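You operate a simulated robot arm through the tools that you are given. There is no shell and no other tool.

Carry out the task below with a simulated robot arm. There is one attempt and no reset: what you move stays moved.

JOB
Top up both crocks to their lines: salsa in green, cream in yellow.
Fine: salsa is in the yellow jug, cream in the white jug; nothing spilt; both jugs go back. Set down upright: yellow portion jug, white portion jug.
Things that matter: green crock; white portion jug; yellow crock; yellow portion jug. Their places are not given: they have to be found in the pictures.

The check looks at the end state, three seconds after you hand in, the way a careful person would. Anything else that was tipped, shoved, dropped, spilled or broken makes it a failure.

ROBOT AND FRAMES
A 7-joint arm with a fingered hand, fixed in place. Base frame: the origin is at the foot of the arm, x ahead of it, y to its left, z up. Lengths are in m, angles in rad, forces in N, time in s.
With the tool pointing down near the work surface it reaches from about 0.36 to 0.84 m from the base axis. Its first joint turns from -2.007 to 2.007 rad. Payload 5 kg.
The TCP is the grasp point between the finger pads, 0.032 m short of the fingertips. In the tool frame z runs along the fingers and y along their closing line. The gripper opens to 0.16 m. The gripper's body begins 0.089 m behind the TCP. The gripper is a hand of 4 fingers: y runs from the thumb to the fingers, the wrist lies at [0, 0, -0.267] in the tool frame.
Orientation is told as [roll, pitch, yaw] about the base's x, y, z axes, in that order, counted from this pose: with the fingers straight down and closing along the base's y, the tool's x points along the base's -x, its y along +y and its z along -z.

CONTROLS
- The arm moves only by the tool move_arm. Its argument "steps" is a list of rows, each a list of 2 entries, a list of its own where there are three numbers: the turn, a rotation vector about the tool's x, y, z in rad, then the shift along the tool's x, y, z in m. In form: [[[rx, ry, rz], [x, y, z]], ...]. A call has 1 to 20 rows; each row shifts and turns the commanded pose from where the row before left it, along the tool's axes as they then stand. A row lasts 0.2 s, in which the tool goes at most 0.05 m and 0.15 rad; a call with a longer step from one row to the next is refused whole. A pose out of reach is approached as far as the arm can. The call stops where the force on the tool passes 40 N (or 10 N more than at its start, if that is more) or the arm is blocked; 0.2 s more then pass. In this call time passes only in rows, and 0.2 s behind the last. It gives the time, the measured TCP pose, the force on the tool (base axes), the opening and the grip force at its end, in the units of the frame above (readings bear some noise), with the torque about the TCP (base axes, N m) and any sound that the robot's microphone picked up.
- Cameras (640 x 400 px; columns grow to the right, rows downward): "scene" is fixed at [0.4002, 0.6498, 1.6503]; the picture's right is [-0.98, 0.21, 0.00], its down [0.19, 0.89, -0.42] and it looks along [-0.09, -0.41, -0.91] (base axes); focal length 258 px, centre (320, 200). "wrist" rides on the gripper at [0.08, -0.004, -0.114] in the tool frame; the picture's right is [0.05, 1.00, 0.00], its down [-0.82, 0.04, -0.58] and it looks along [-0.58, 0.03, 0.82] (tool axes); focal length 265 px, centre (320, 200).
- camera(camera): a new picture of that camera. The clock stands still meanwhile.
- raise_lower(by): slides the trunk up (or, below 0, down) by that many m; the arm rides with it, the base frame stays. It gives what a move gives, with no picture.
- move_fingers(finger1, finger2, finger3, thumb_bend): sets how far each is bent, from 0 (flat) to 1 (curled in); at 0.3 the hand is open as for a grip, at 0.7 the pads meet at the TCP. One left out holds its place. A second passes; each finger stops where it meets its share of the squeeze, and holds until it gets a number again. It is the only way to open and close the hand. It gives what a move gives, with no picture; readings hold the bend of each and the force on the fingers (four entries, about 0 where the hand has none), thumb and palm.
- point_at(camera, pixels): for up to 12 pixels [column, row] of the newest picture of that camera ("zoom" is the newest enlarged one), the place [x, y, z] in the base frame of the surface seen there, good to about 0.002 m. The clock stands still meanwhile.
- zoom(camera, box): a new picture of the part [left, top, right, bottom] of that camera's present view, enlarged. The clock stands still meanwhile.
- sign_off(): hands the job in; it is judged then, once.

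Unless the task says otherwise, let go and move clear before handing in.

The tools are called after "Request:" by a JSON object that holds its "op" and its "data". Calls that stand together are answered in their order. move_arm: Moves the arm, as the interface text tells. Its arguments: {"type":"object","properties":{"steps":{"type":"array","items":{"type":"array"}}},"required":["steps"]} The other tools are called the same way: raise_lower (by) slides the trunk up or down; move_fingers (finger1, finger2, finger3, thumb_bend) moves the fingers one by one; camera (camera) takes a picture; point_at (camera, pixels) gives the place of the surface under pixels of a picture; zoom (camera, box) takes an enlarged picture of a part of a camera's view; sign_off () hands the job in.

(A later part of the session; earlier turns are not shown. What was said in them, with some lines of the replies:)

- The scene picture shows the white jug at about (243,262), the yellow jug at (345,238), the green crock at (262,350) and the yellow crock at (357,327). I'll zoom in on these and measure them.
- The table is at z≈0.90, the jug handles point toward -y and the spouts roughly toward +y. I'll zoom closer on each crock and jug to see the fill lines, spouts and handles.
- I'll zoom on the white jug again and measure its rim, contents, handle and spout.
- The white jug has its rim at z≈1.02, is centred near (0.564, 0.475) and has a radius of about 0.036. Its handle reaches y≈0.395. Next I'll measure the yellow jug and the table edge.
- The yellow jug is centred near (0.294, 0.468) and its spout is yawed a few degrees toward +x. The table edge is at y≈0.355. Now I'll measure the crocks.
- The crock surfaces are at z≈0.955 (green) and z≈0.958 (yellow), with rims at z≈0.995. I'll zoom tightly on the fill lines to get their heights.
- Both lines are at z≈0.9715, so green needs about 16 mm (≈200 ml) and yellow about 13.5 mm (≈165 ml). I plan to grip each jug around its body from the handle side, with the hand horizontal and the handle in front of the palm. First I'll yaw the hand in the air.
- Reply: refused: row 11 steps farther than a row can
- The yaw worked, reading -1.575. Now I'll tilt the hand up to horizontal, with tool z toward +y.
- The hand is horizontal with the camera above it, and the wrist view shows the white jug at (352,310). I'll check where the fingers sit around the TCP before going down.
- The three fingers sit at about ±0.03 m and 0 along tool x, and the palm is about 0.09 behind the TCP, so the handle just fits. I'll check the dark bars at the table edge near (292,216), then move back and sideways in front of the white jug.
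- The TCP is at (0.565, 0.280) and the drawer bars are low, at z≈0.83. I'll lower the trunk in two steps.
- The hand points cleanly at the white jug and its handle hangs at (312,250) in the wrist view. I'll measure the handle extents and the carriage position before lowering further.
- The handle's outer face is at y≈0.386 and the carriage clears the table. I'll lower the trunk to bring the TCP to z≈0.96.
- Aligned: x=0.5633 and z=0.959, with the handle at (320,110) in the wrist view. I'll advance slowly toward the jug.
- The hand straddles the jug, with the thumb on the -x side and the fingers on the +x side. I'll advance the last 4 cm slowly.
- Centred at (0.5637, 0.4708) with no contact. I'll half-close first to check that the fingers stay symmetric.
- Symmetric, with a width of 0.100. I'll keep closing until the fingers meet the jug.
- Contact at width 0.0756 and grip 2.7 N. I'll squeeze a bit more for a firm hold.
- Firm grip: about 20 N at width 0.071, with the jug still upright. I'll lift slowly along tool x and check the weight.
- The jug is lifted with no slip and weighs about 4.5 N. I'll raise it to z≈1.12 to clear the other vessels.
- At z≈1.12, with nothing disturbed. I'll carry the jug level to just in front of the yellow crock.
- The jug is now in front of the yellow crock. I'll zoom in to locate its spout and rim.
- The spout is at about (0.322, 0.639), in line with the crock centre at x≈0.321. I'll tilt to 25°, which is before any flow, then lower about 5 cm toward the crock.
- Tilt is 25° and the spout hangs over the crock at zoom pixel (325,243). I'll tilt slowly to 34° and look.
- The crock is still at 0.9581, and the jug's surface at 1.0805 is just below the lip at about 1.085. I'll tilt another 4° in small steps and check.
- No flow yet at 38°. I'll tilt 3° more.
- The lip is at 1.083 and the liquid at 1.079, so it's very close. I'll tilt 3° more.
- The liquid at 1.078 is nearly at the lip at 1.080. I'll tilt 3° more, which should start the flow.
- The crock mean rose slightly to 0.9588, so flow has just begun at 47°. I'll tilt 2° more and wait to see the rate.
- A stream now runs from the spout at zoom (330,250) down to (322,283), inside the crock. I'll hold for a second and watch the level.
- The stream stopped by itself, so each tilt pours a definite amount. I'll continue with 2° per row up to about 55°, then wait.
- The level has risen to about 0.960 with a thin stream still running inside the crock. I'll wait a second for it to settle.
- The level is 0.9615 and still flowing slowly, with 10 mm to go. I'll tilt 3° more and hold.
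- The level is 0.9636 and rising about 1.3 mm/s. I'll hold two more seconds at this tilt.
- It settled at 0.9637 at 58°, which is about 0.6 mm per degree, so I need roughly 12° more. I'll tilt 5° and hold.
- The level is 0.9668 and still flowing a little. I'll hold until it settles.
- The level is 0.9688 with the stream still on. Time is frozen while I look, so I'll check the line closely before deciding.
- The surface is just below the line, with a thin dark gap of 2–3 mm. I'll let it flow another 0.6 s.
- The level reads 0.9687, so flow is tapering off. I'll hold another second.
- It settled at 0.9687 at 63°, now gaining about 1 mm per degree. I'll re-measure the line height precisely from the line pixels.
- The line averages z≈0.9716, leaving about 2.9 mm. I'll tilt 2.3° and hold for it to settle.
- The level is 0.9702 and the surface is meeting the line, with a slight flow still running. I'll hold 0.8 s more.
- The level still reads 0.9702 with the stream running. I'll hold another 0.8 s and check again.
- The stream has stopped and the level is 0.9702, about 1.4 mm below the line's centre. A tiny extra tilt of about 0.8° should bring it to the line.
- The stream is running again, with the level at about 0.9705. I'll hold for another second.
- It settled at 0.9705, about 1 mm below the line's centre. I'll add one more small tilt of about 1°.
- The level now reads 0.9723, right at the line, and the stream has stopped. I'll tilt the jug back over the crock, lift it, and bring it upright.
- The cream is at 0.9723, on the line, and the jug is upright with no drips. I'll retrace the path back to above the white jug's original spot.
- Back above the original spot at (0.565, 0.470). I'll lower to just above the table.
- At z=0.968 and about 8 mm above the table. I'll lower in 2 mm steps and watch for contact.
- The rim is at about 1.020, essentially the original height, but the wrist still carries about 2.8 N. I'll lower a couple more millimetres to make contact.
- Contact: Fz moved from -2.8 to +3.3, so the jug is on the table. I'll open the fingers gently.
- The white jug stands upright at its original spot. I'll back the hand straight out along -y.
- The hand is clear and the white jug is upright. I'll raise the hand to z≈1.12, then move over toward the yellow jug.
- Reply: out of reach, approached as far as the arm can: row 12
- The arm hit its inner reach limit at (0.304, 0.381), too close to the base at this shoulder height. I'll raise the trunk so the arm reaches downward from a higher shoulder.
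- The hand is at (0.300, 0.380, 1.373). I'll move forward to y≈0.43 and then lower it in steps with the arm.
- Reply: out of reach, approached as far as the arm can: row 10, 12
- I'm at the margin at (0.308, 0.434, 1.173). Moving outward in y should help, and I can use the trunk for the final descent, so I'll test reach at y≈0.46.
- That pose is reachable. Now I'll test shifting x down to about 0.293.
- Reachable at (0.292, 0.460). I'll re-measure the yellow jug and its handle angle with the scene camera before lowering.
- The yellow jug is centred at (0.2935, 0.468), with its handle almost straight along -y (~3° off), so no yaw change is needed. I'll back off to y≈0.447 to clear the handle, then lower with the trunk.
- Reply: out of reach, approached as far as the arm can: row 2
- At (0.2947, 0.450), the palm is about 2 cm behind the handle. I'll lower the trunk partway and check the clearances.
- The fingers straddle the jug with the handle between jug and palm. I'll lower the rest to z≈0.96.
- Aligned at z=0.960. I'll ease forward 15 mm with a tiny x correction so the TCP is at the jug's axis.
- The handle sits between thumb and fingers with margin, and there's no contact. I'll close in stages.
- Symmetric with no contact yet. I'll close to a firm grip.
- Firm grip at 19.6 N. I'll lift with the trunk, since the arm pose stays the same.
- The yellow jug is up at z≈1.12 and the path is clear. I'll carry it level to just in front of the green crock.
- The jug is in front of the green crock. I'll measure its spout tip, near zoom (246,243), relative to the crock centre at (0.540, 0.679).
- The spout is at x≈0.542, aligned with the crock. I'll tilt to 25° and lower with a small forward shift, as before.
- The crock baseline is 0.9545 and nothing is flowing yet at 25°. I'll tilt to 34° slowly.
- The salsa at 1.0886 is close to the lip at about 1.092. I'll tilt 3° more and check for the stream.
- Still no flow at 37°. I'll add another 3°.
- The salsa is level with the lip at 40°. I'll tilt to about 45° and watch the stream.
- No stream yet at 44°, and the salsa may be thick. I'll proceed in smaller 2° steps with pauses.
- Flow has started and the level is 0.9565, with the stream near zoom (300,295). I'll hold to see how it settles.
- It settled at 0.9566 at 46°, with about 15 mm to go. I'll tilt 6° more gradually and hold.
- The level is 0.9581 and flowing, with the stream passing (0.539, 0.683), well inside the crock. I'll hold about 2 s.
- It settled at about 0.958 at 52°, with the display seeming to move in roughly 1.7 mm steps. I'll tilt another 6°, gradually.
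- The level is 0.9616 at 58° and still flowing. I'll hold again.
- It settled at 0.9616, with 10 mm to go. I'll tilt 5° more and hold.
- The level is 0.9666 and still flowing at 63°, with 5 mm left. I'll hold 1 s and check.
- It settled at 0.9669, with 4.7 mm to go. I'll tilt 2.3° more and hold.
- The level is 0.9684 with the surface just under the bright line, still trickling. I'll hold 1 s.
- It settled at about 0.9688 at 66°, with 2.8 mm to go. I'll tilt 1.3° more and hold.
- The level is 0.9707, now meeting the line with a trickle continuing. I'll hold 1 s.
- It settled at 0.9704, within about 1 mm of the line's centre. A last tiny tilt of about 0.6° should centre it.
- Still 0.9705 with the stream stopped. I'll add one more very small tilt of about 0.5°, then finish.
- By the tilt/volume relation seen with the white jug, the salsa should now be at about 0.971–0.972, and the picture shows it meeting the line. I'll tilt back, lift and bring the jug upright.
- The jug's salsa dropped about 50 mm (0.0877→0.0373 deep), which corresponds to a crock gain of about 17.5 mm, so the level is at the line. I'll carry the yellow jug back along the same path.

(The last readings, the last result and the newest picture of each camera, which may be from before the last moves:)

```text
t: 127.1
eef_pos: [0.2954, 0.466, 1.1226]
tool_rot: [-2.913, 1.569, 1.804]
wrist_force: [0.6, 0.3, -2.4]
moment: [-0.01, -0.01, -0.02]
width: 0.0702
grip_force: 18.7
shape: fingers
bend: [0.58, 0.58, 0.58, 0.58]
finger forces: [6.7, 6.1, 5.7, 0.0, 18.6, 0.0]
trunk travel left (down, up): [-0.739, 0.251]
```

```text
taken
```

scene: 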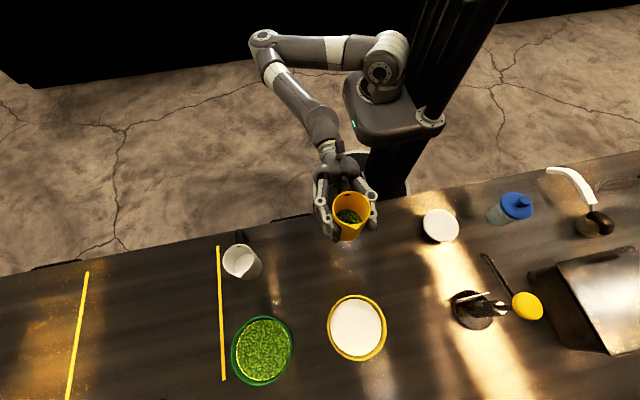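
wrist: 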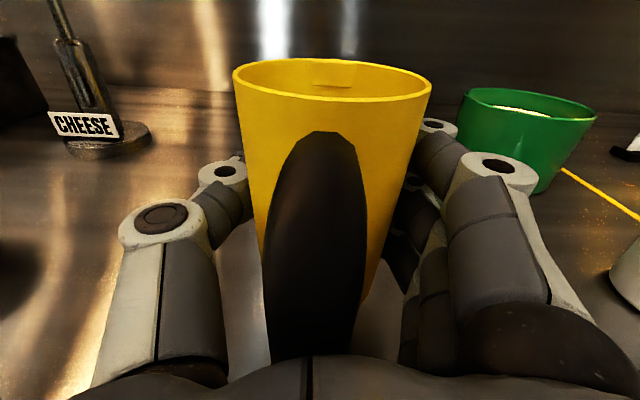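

The TCP is back at (0.295, 0.466, 1.123), though the elbow swung out to the side. I'll check elbow positions before lowering the trunk.

Request:
{"op": "point_at", "data": {"camera": "scene", "pixels": [[265, 45], [285, 80], [305, 110], [320, 130], [330, 50], [385, 60], [272, 75], [300, 125]]}}

Request:
{"op": "zoom", "data": {"camera": "scene", "box": [290, 150, 410, 280]}}

```text
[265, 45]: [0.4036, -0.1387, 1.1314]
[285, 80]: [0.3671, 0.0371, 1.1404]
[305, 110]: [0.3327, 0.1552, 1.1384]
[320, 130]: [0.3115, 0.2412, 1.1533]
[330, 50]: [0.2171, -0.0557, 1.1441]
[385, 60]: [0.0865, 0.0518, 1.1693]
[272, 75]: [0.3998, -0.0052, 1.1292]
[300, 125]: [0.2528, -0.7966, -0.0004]
```

```text
3.08 times, centred on (350, 215) of scene
```

zoom: 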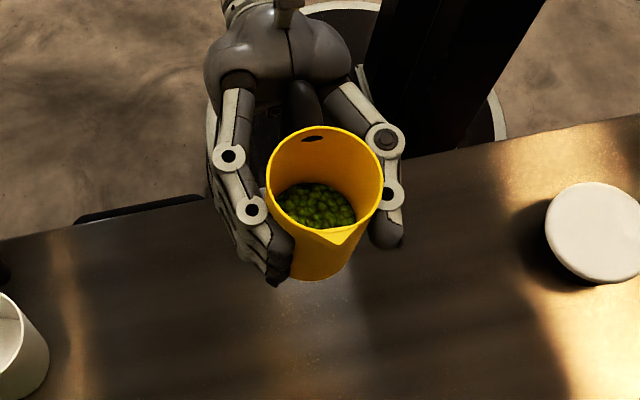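

The forearm is level behind the hand and stays off the table (y<0.25), so lowering is safe. I'll lower by 0.155 m first.

Request:
{"op": "raise_lower", "data": {"by": -0.154}}

Request:
{"op": "zoom", "data": {"camera": "scene", "box": [310, 200, 380, 270]}}

Request:
{"op": "camera", "data": {"camera": "wrist"}}

```text
t: 128.9
eef_pos: [0.2963, 0.4658, 0.9682]
tool_rot: [-2.972, 1.569, 1.742]
wrist_force: [-0.8, -0.8, -2.4]
moment: [0.03, 0.01, -0.01]
width: 0.07
grip_force: 18.6
shape: fingers
bend: [0.58, 0.58, 0.58, 0.58]
finger forces: [6.7, 6.1, 5.6, 0.0, 18.6, 0.1]
trunk travel left (down, up): [-0.585, 0.405]
```

```text
5.71 times, centred on (345, 235) of scene
```

zoom: 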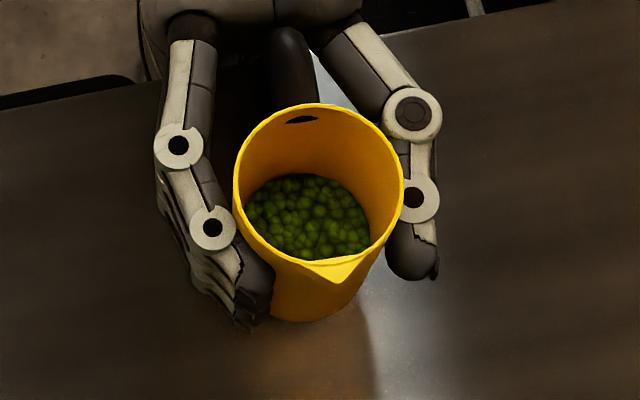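

```text
taken
```

wrist: 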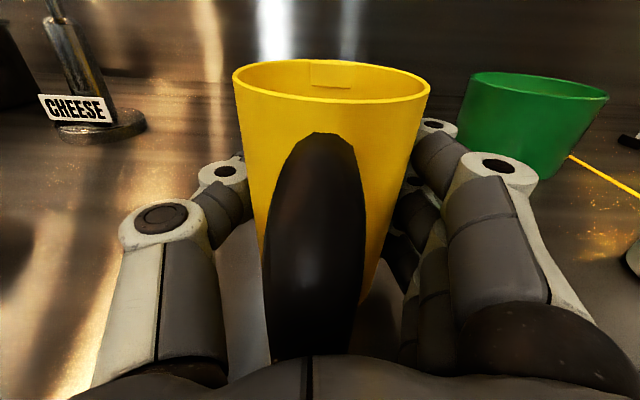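

About 8 mm to go. I'll lower 6 mm with the trunk and then make contact with small arm steps.

Request:
{"op": "raise_lower", "data": {"by": -0.006}}

Request:
{"op": "move_arm", "data": {"steps": [[[0, 0, 0], [-0.001, 0, 0]], [[0, 0, 0], [0, 0, 0]], [[0, 0, 0], [0, 0, 0]]]}}

```text
t: 129.4
eef_pos: [0.2955, 0.4656, 0.9624]
tool_rot: [-2.972, 1.569, 1.742]
wrist_force: [-0.5, -0.6, -2.7]
moment: [0.02, 0.01, -0.01]
width: 0.0702
grip_force: 17.9
shape: fingers
bend: [0.58, 0.58, 0.58, 0.58]
finger forces: [6.7, 6.1, 5.6, 0.1, 18.6, 0.0]
trunk travel left (down, up): [-0.579, 0.411]
```

```text
t: 130.2
eef_pos: [0.295, 0.4649, 0.9616]
tool_rot: [-3.111, 1.569, 1.606]
wrist_force: [0.0, 0.7, -3.3]
moment: [0.02, 0.0, 0.04]
width: 0.0703
grip_force: 18.6
shape: fingers
bend: [0.58, 0.58, 0.58, 0.58]
finger forces: [6.7, 6.1, 5.6, 0.0, 18.7, 0.0]
trunk travel left (down, up): [-0.579, 0.411]
```

Request:
{"op": "move_arm", "data": {"steps": [[[0, 0, 0], [-0.001, 0, 0]], [[0, 0, 0], [0, 0, 0]], [[0, 0, 0], [0, 0, 0]]]}}

```text
t: 131.0
eef_pos: [0.2956, 0.4648, 0.9606]
tool_rot: [-2.92, 1.57, 1.794]
wrist_force: [-0.1, 0.0, -2.3]
moment: [-0.02, 0.06, -0.02]
width: 0.0699
grip_force: 18.7
shape: fingers
bend: [0.58, 0.58, 0.58, 0.58]
finger forces: [6.6, 6.1, 5.6, 0.0, 18.7, 0.0]
trunk travel left (down, up): [-0.579, 0.411]
```

Request:
{"op": "move_arm", "data": {"steps": [[[0, 0, 0], [-0.001, 0, 0]], [[0, 0, 0], [0, 0, 0]], [[0, 0, 0], [0, 0, 0]]]}}

```text
t: 131.8
eef_pos: [0.2951, 0.4647, 0.9598]
tool_rot: [3.128, 1.569, 1.558]
wrist_force: [-0.7, 0.9, 1.2]
moment: [0.0, 0.01, -0.03]
width: 0.0704
grip_force: 18.9
shape: fingers
bend: [0.58, 0.58, 0.58, 0.58]
finger forces: [7.0, 6.2, 5.4, 0.0, 18.6, 0.0]
trunk travel left (down, up): [-0.579, 0.411]
```

Contact: Fz rose from about -2.5 to +1.2 N, so the jug is resting on the table. I'll open the fingers gently.

Request:
{"op": "move_fingers", "data": {"finger1": 0.54, "finger2": 0.54, "finger3": 0.54, "thumb_bend": 0.54}}

Request:
{"op": "move_fingers", "data": {"finger1": 0.3, "finger2": 0.3, "finger3": 0.3, "thumb_bend": 0.3}}

Request:
{"op": "zoom", "data": {"camera": "scene", "box": [290, 170, 410, 280]}}

Request:
{"op": "camera", "data": {"camera": "wrist"}}

```text
t: 132.8
eef_pos: [0.296, 0.4659, 0.9607]
tool_rot: [-3.058, 1.568, 1.657]
wrist_force: [0.4, -0.2, 0.8]
moment: [0.04, 0.0, 0.0]
width: 0.0765
grip_force: 1.0
shape: fingers
bend: [0.54, 0.54, 0.54, 0.54]
finger forces: [0.4, 0.1, 0.0, 0.0, 0.6, 0.1]
trunk travel left (down, up): [-0.579, 0.411]
```

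```text
t: 133.8
eef_pos: [0.2952, 0.4652, 0.9593]
tool_rot: [-3.032, 1.57, 1.682]
wrist_force: [0.0, 0.3, 0.1]
moment: [0.02, 0.02, -0.01]
width: 0.1702
grip_force: 0.1
shape: fingers
bend: [0.3, 0.3, 0.3, 0.3]
finger forces: [0.0, 0.0, 0.0, 0.0, 0.0, 0.1]
trunk travel left (down, up): [-0.579, 0.411]
```

```text
3.64 times, centred on (350, 225) of scene
```

zoom: 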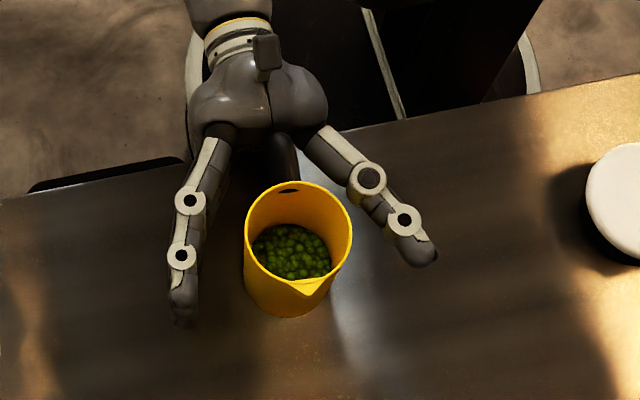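

```text
taken
```

wrist: 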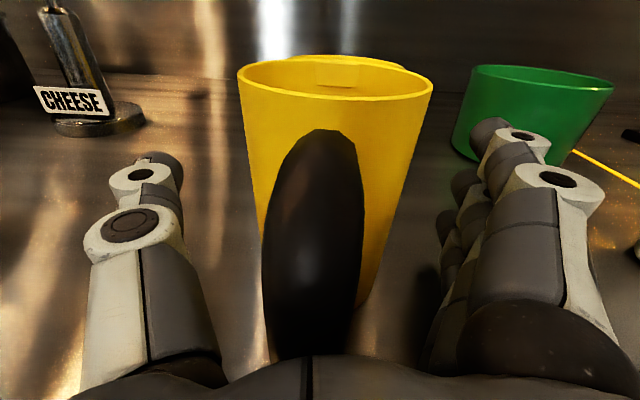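

The yellow jug stands upright and free. I'll back off about 15 mm (near the reach limit), then raise straight up with the trunk.

Request:
{"op": "move_arm", "data": {"steps": [[[0, 0, 0], [0, 0, -0.005]], [[0, 0, 0], [0, 0, -0.005]], [[0, 0, 0], [0, 0, -0.005]], [[0, 0, 0], [0, 0, 0]]]}}

Request:
{"op": "zoom", "data": {"camera": "scene", "box": [290, 170, 410, 280]}}

```text
t: 134.8
eef_pos: [0.2958, 0.4494, 0.9603]
tool_rot: [-3.044, 1.569, 1.673]
wrist_force: [0.5, -0.3, -0.4]
moment: [0.03, -0.02, 0.02]
width: 0.1701
grip_force: 0.2
shape: fingers
bend: [0.3, 0.3, 0.3, 0.3]
finger forces: [0.0, 0.0, 0.0, 0.0, 0.0, 0.0]
trunk travel left (down, up): [-0.579, 0.411]
```

```text
3.64 times, centred on (350, 225) of scene
```

zoom: 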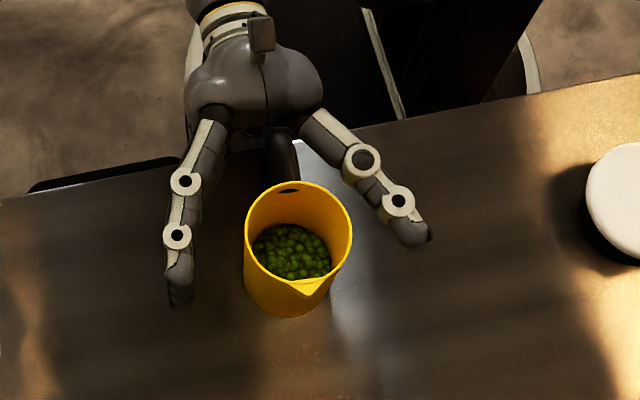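

Backed off to y=0.449 with no forces. I'll raise the trunk to lift the hand clear.

Request:
{"op": "raise_lower", "data": {"by": 0.22}}

Request:
{"op": "camera", "data": {"camera": "scene"}}

Request:
{"op": "camera", "data": {"camera": "wrist"}}

```text
t: 137.2
eef_pos: [0.2953, 0.4501, 1.1804]
tool_rot: [-3.011, 1.569, 1.703]
wrist_force: [-0.2, 0.4, -0.2]
moment: [0.01, 0.03, 0.0]
width: 0.1699
grip_force: 0.1
shape: fingers
bend: [0.3, 0.3, 0.3, 0.3]
finger forces: [0.0, 0.0, 0.0, 0.0, 0.1, 0.0]
trunk travel left (down, up): [-0.799, 0.191]
```

```text
taken
```

scene: 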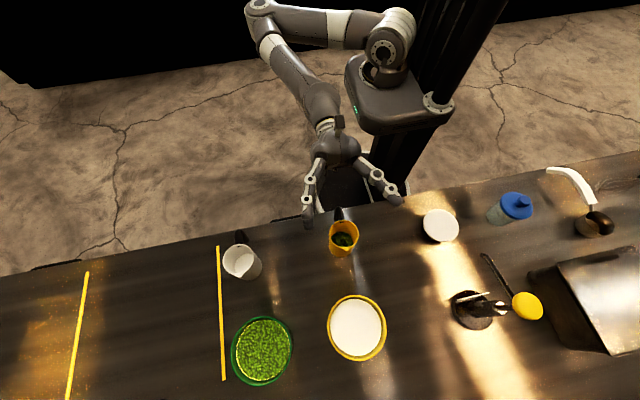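

```text
taken
```

wrist: 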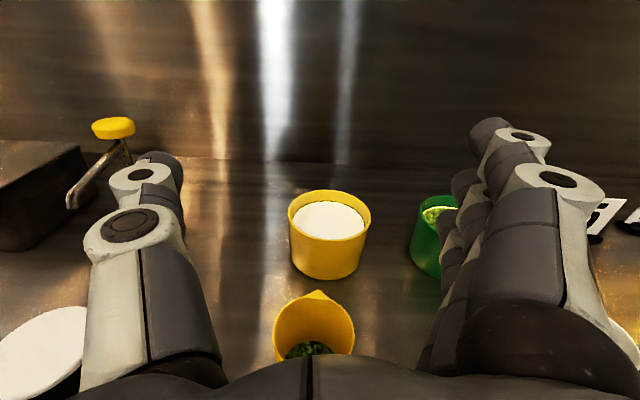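

The hand is clear and all four vessels are standing. I'll inspect the final levels and look for any spill.

Request:
{"op": "zoom", "data": {"camera": "scene", "box": [220, 300, 310, 395]}}

Request:
{"op": "point_at", "data": {"camera": "zoom", "pixels": [[250, 150], [300, 100], [350, 150], [300, 200], [250, 220], [350, 220], [300, 260], [330, 280], [270, 180], [390, 180], [330, 120], [280, 250]]}}

Request:
{"op": "zoom", "data": {"camera": "scene", "box": [315, 285, 400, 370]}}

Request:
{"op": "point_at", "data": {"camera": "zoom", "pixels": [[250, 150], [300, 100], [350, 150], [300, 200], [250, 220], [350, 220], [300, 260], [330, 280], [270, 180], [390, 180], [330, 120], [280, 250]]}}

Request:
{"op": "zoom", "data": {"camera": "scene", "box": [200, 190, 420, 400]}}

```text
4.21 times, centred on (265, 348) of scene
```

zoom: 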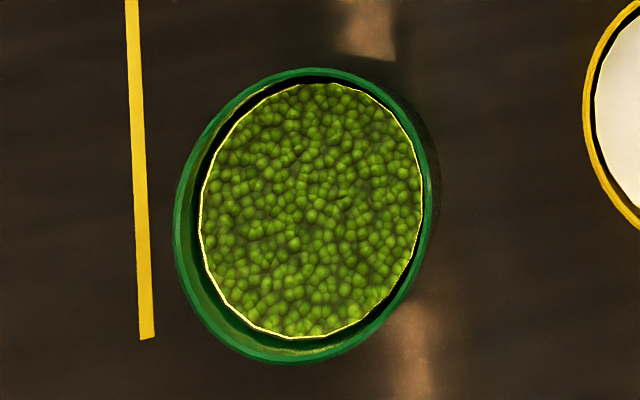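

```text
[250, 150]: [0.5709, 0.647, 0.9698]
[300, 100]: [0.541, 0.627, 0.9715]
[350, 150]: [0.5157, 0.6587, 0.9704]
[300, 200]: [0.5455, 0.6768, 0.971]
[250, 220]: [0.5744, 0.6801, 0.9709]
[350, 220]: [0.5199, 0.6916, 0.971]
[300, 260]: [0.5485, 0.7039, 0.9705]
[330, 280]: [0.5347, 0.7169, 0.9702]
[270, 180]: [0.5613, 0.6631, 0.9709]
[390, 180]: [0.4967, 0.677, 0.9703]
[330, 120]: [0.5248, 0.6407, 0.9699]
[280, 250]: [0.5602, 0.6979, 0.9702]
```

```text
4.71 times, centred on (358, 328) of scene
```

zoom: 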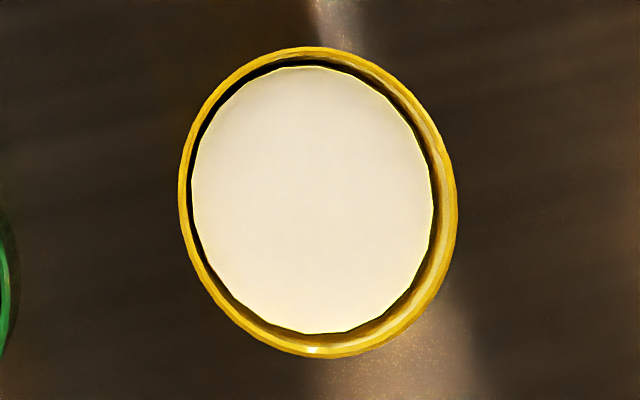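

```text
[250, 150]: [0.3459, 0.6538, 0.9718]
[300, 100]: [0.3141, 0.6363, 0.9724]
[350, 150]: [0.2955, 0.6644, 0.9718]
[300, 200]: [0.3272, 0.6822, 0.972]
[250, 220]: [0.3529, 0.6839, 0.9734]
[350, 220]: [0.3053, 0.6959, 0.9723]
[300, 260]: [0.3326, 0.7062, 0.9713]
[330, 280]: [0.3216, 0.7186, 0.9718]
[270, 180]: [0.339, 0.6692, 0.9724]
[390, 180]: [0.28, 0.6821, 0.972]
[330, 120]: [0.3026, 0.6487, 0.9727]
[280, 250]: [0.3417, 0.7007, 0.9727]
```

```text
1.90 times, centred on (310, 295) of scene
```

zoom: 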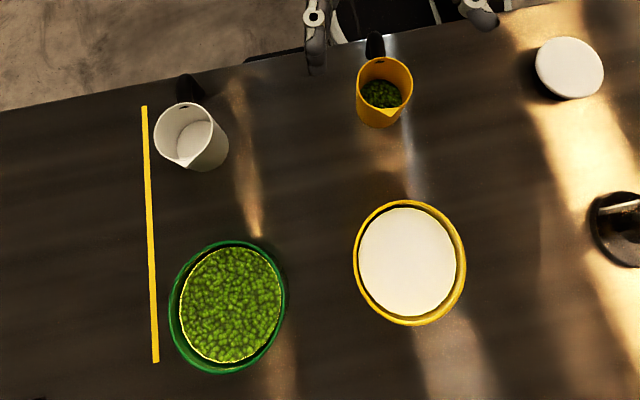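

Salsa reads 0.9705 and cream 0.9722 against lines at about 0.9716. There is no spill on the table and both jugs are upright in place. I'll raise the hand farther clear before handing in.

Request:
{"op": "raise_lower", "data": {"by": 0.16}}

Request:
{"op": "camera", "data": {"camera": "scene"}}

```text
t: 139.0
eef_pos: [0.2954, 0.4505, 1.3399]
tool_rot: [-2.998, 1.57, 1.72]
wrist_force: [-0.4, -0.1, 0.3]
moment: [0.0, 0.02, 0.03]
width: 0.1701
grip_force: 0.1
shape: fingers
bend: [0.3, 0.3, 0.3, 0.3]
finger forces: [0.0, 0.0, 0.0, 0.0, 0.0, 0.0]
trunk travel left (down, up): [-0.959, 0.031]
```

```text
taken
```

scene: 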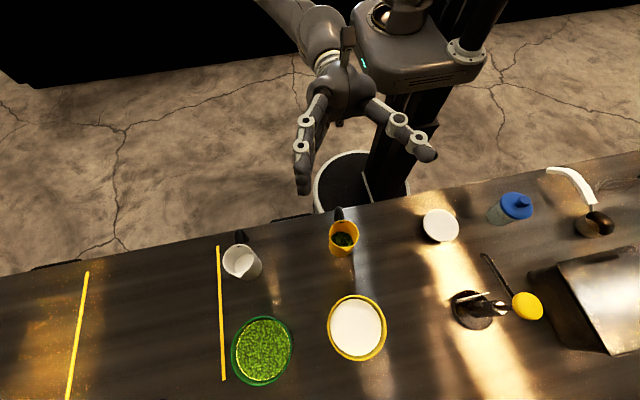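

The last picture shows both jugs upright at (243,262) and (344,238), both crocks filled to their lines, and nothing else moved. The hand is well clear, so I'm handing in.

Request:
{"op": "sign_off", "data": {}}

```text
The job is handed in.
```

I topped up both crocks to their lines and put both jugs back upright in their original spots. I saw no spills in the final pictures, and nothing else moved. The job is handed in, but I don't have the check's result.

| Crock | Filled with | Poured from | Final level (z) | Line (z) |
|---|---|---|---|---|
| Green | salsa | yellow jug | about 0.9705 m | about 0.9716 m |
| Yellow | cream | white jug | about 0.9722 m | about 0.9716 m |

The salsa reads about 1 mm under its line. The measured level appeared to change in steps of roughly 1.7 mm. The amount that left the yellow jug suggests the true salsa level is about 0.972 m, right at the line.

Both jugs still hold some of their contents, and the hand was raised well clear of the table before I handed in.
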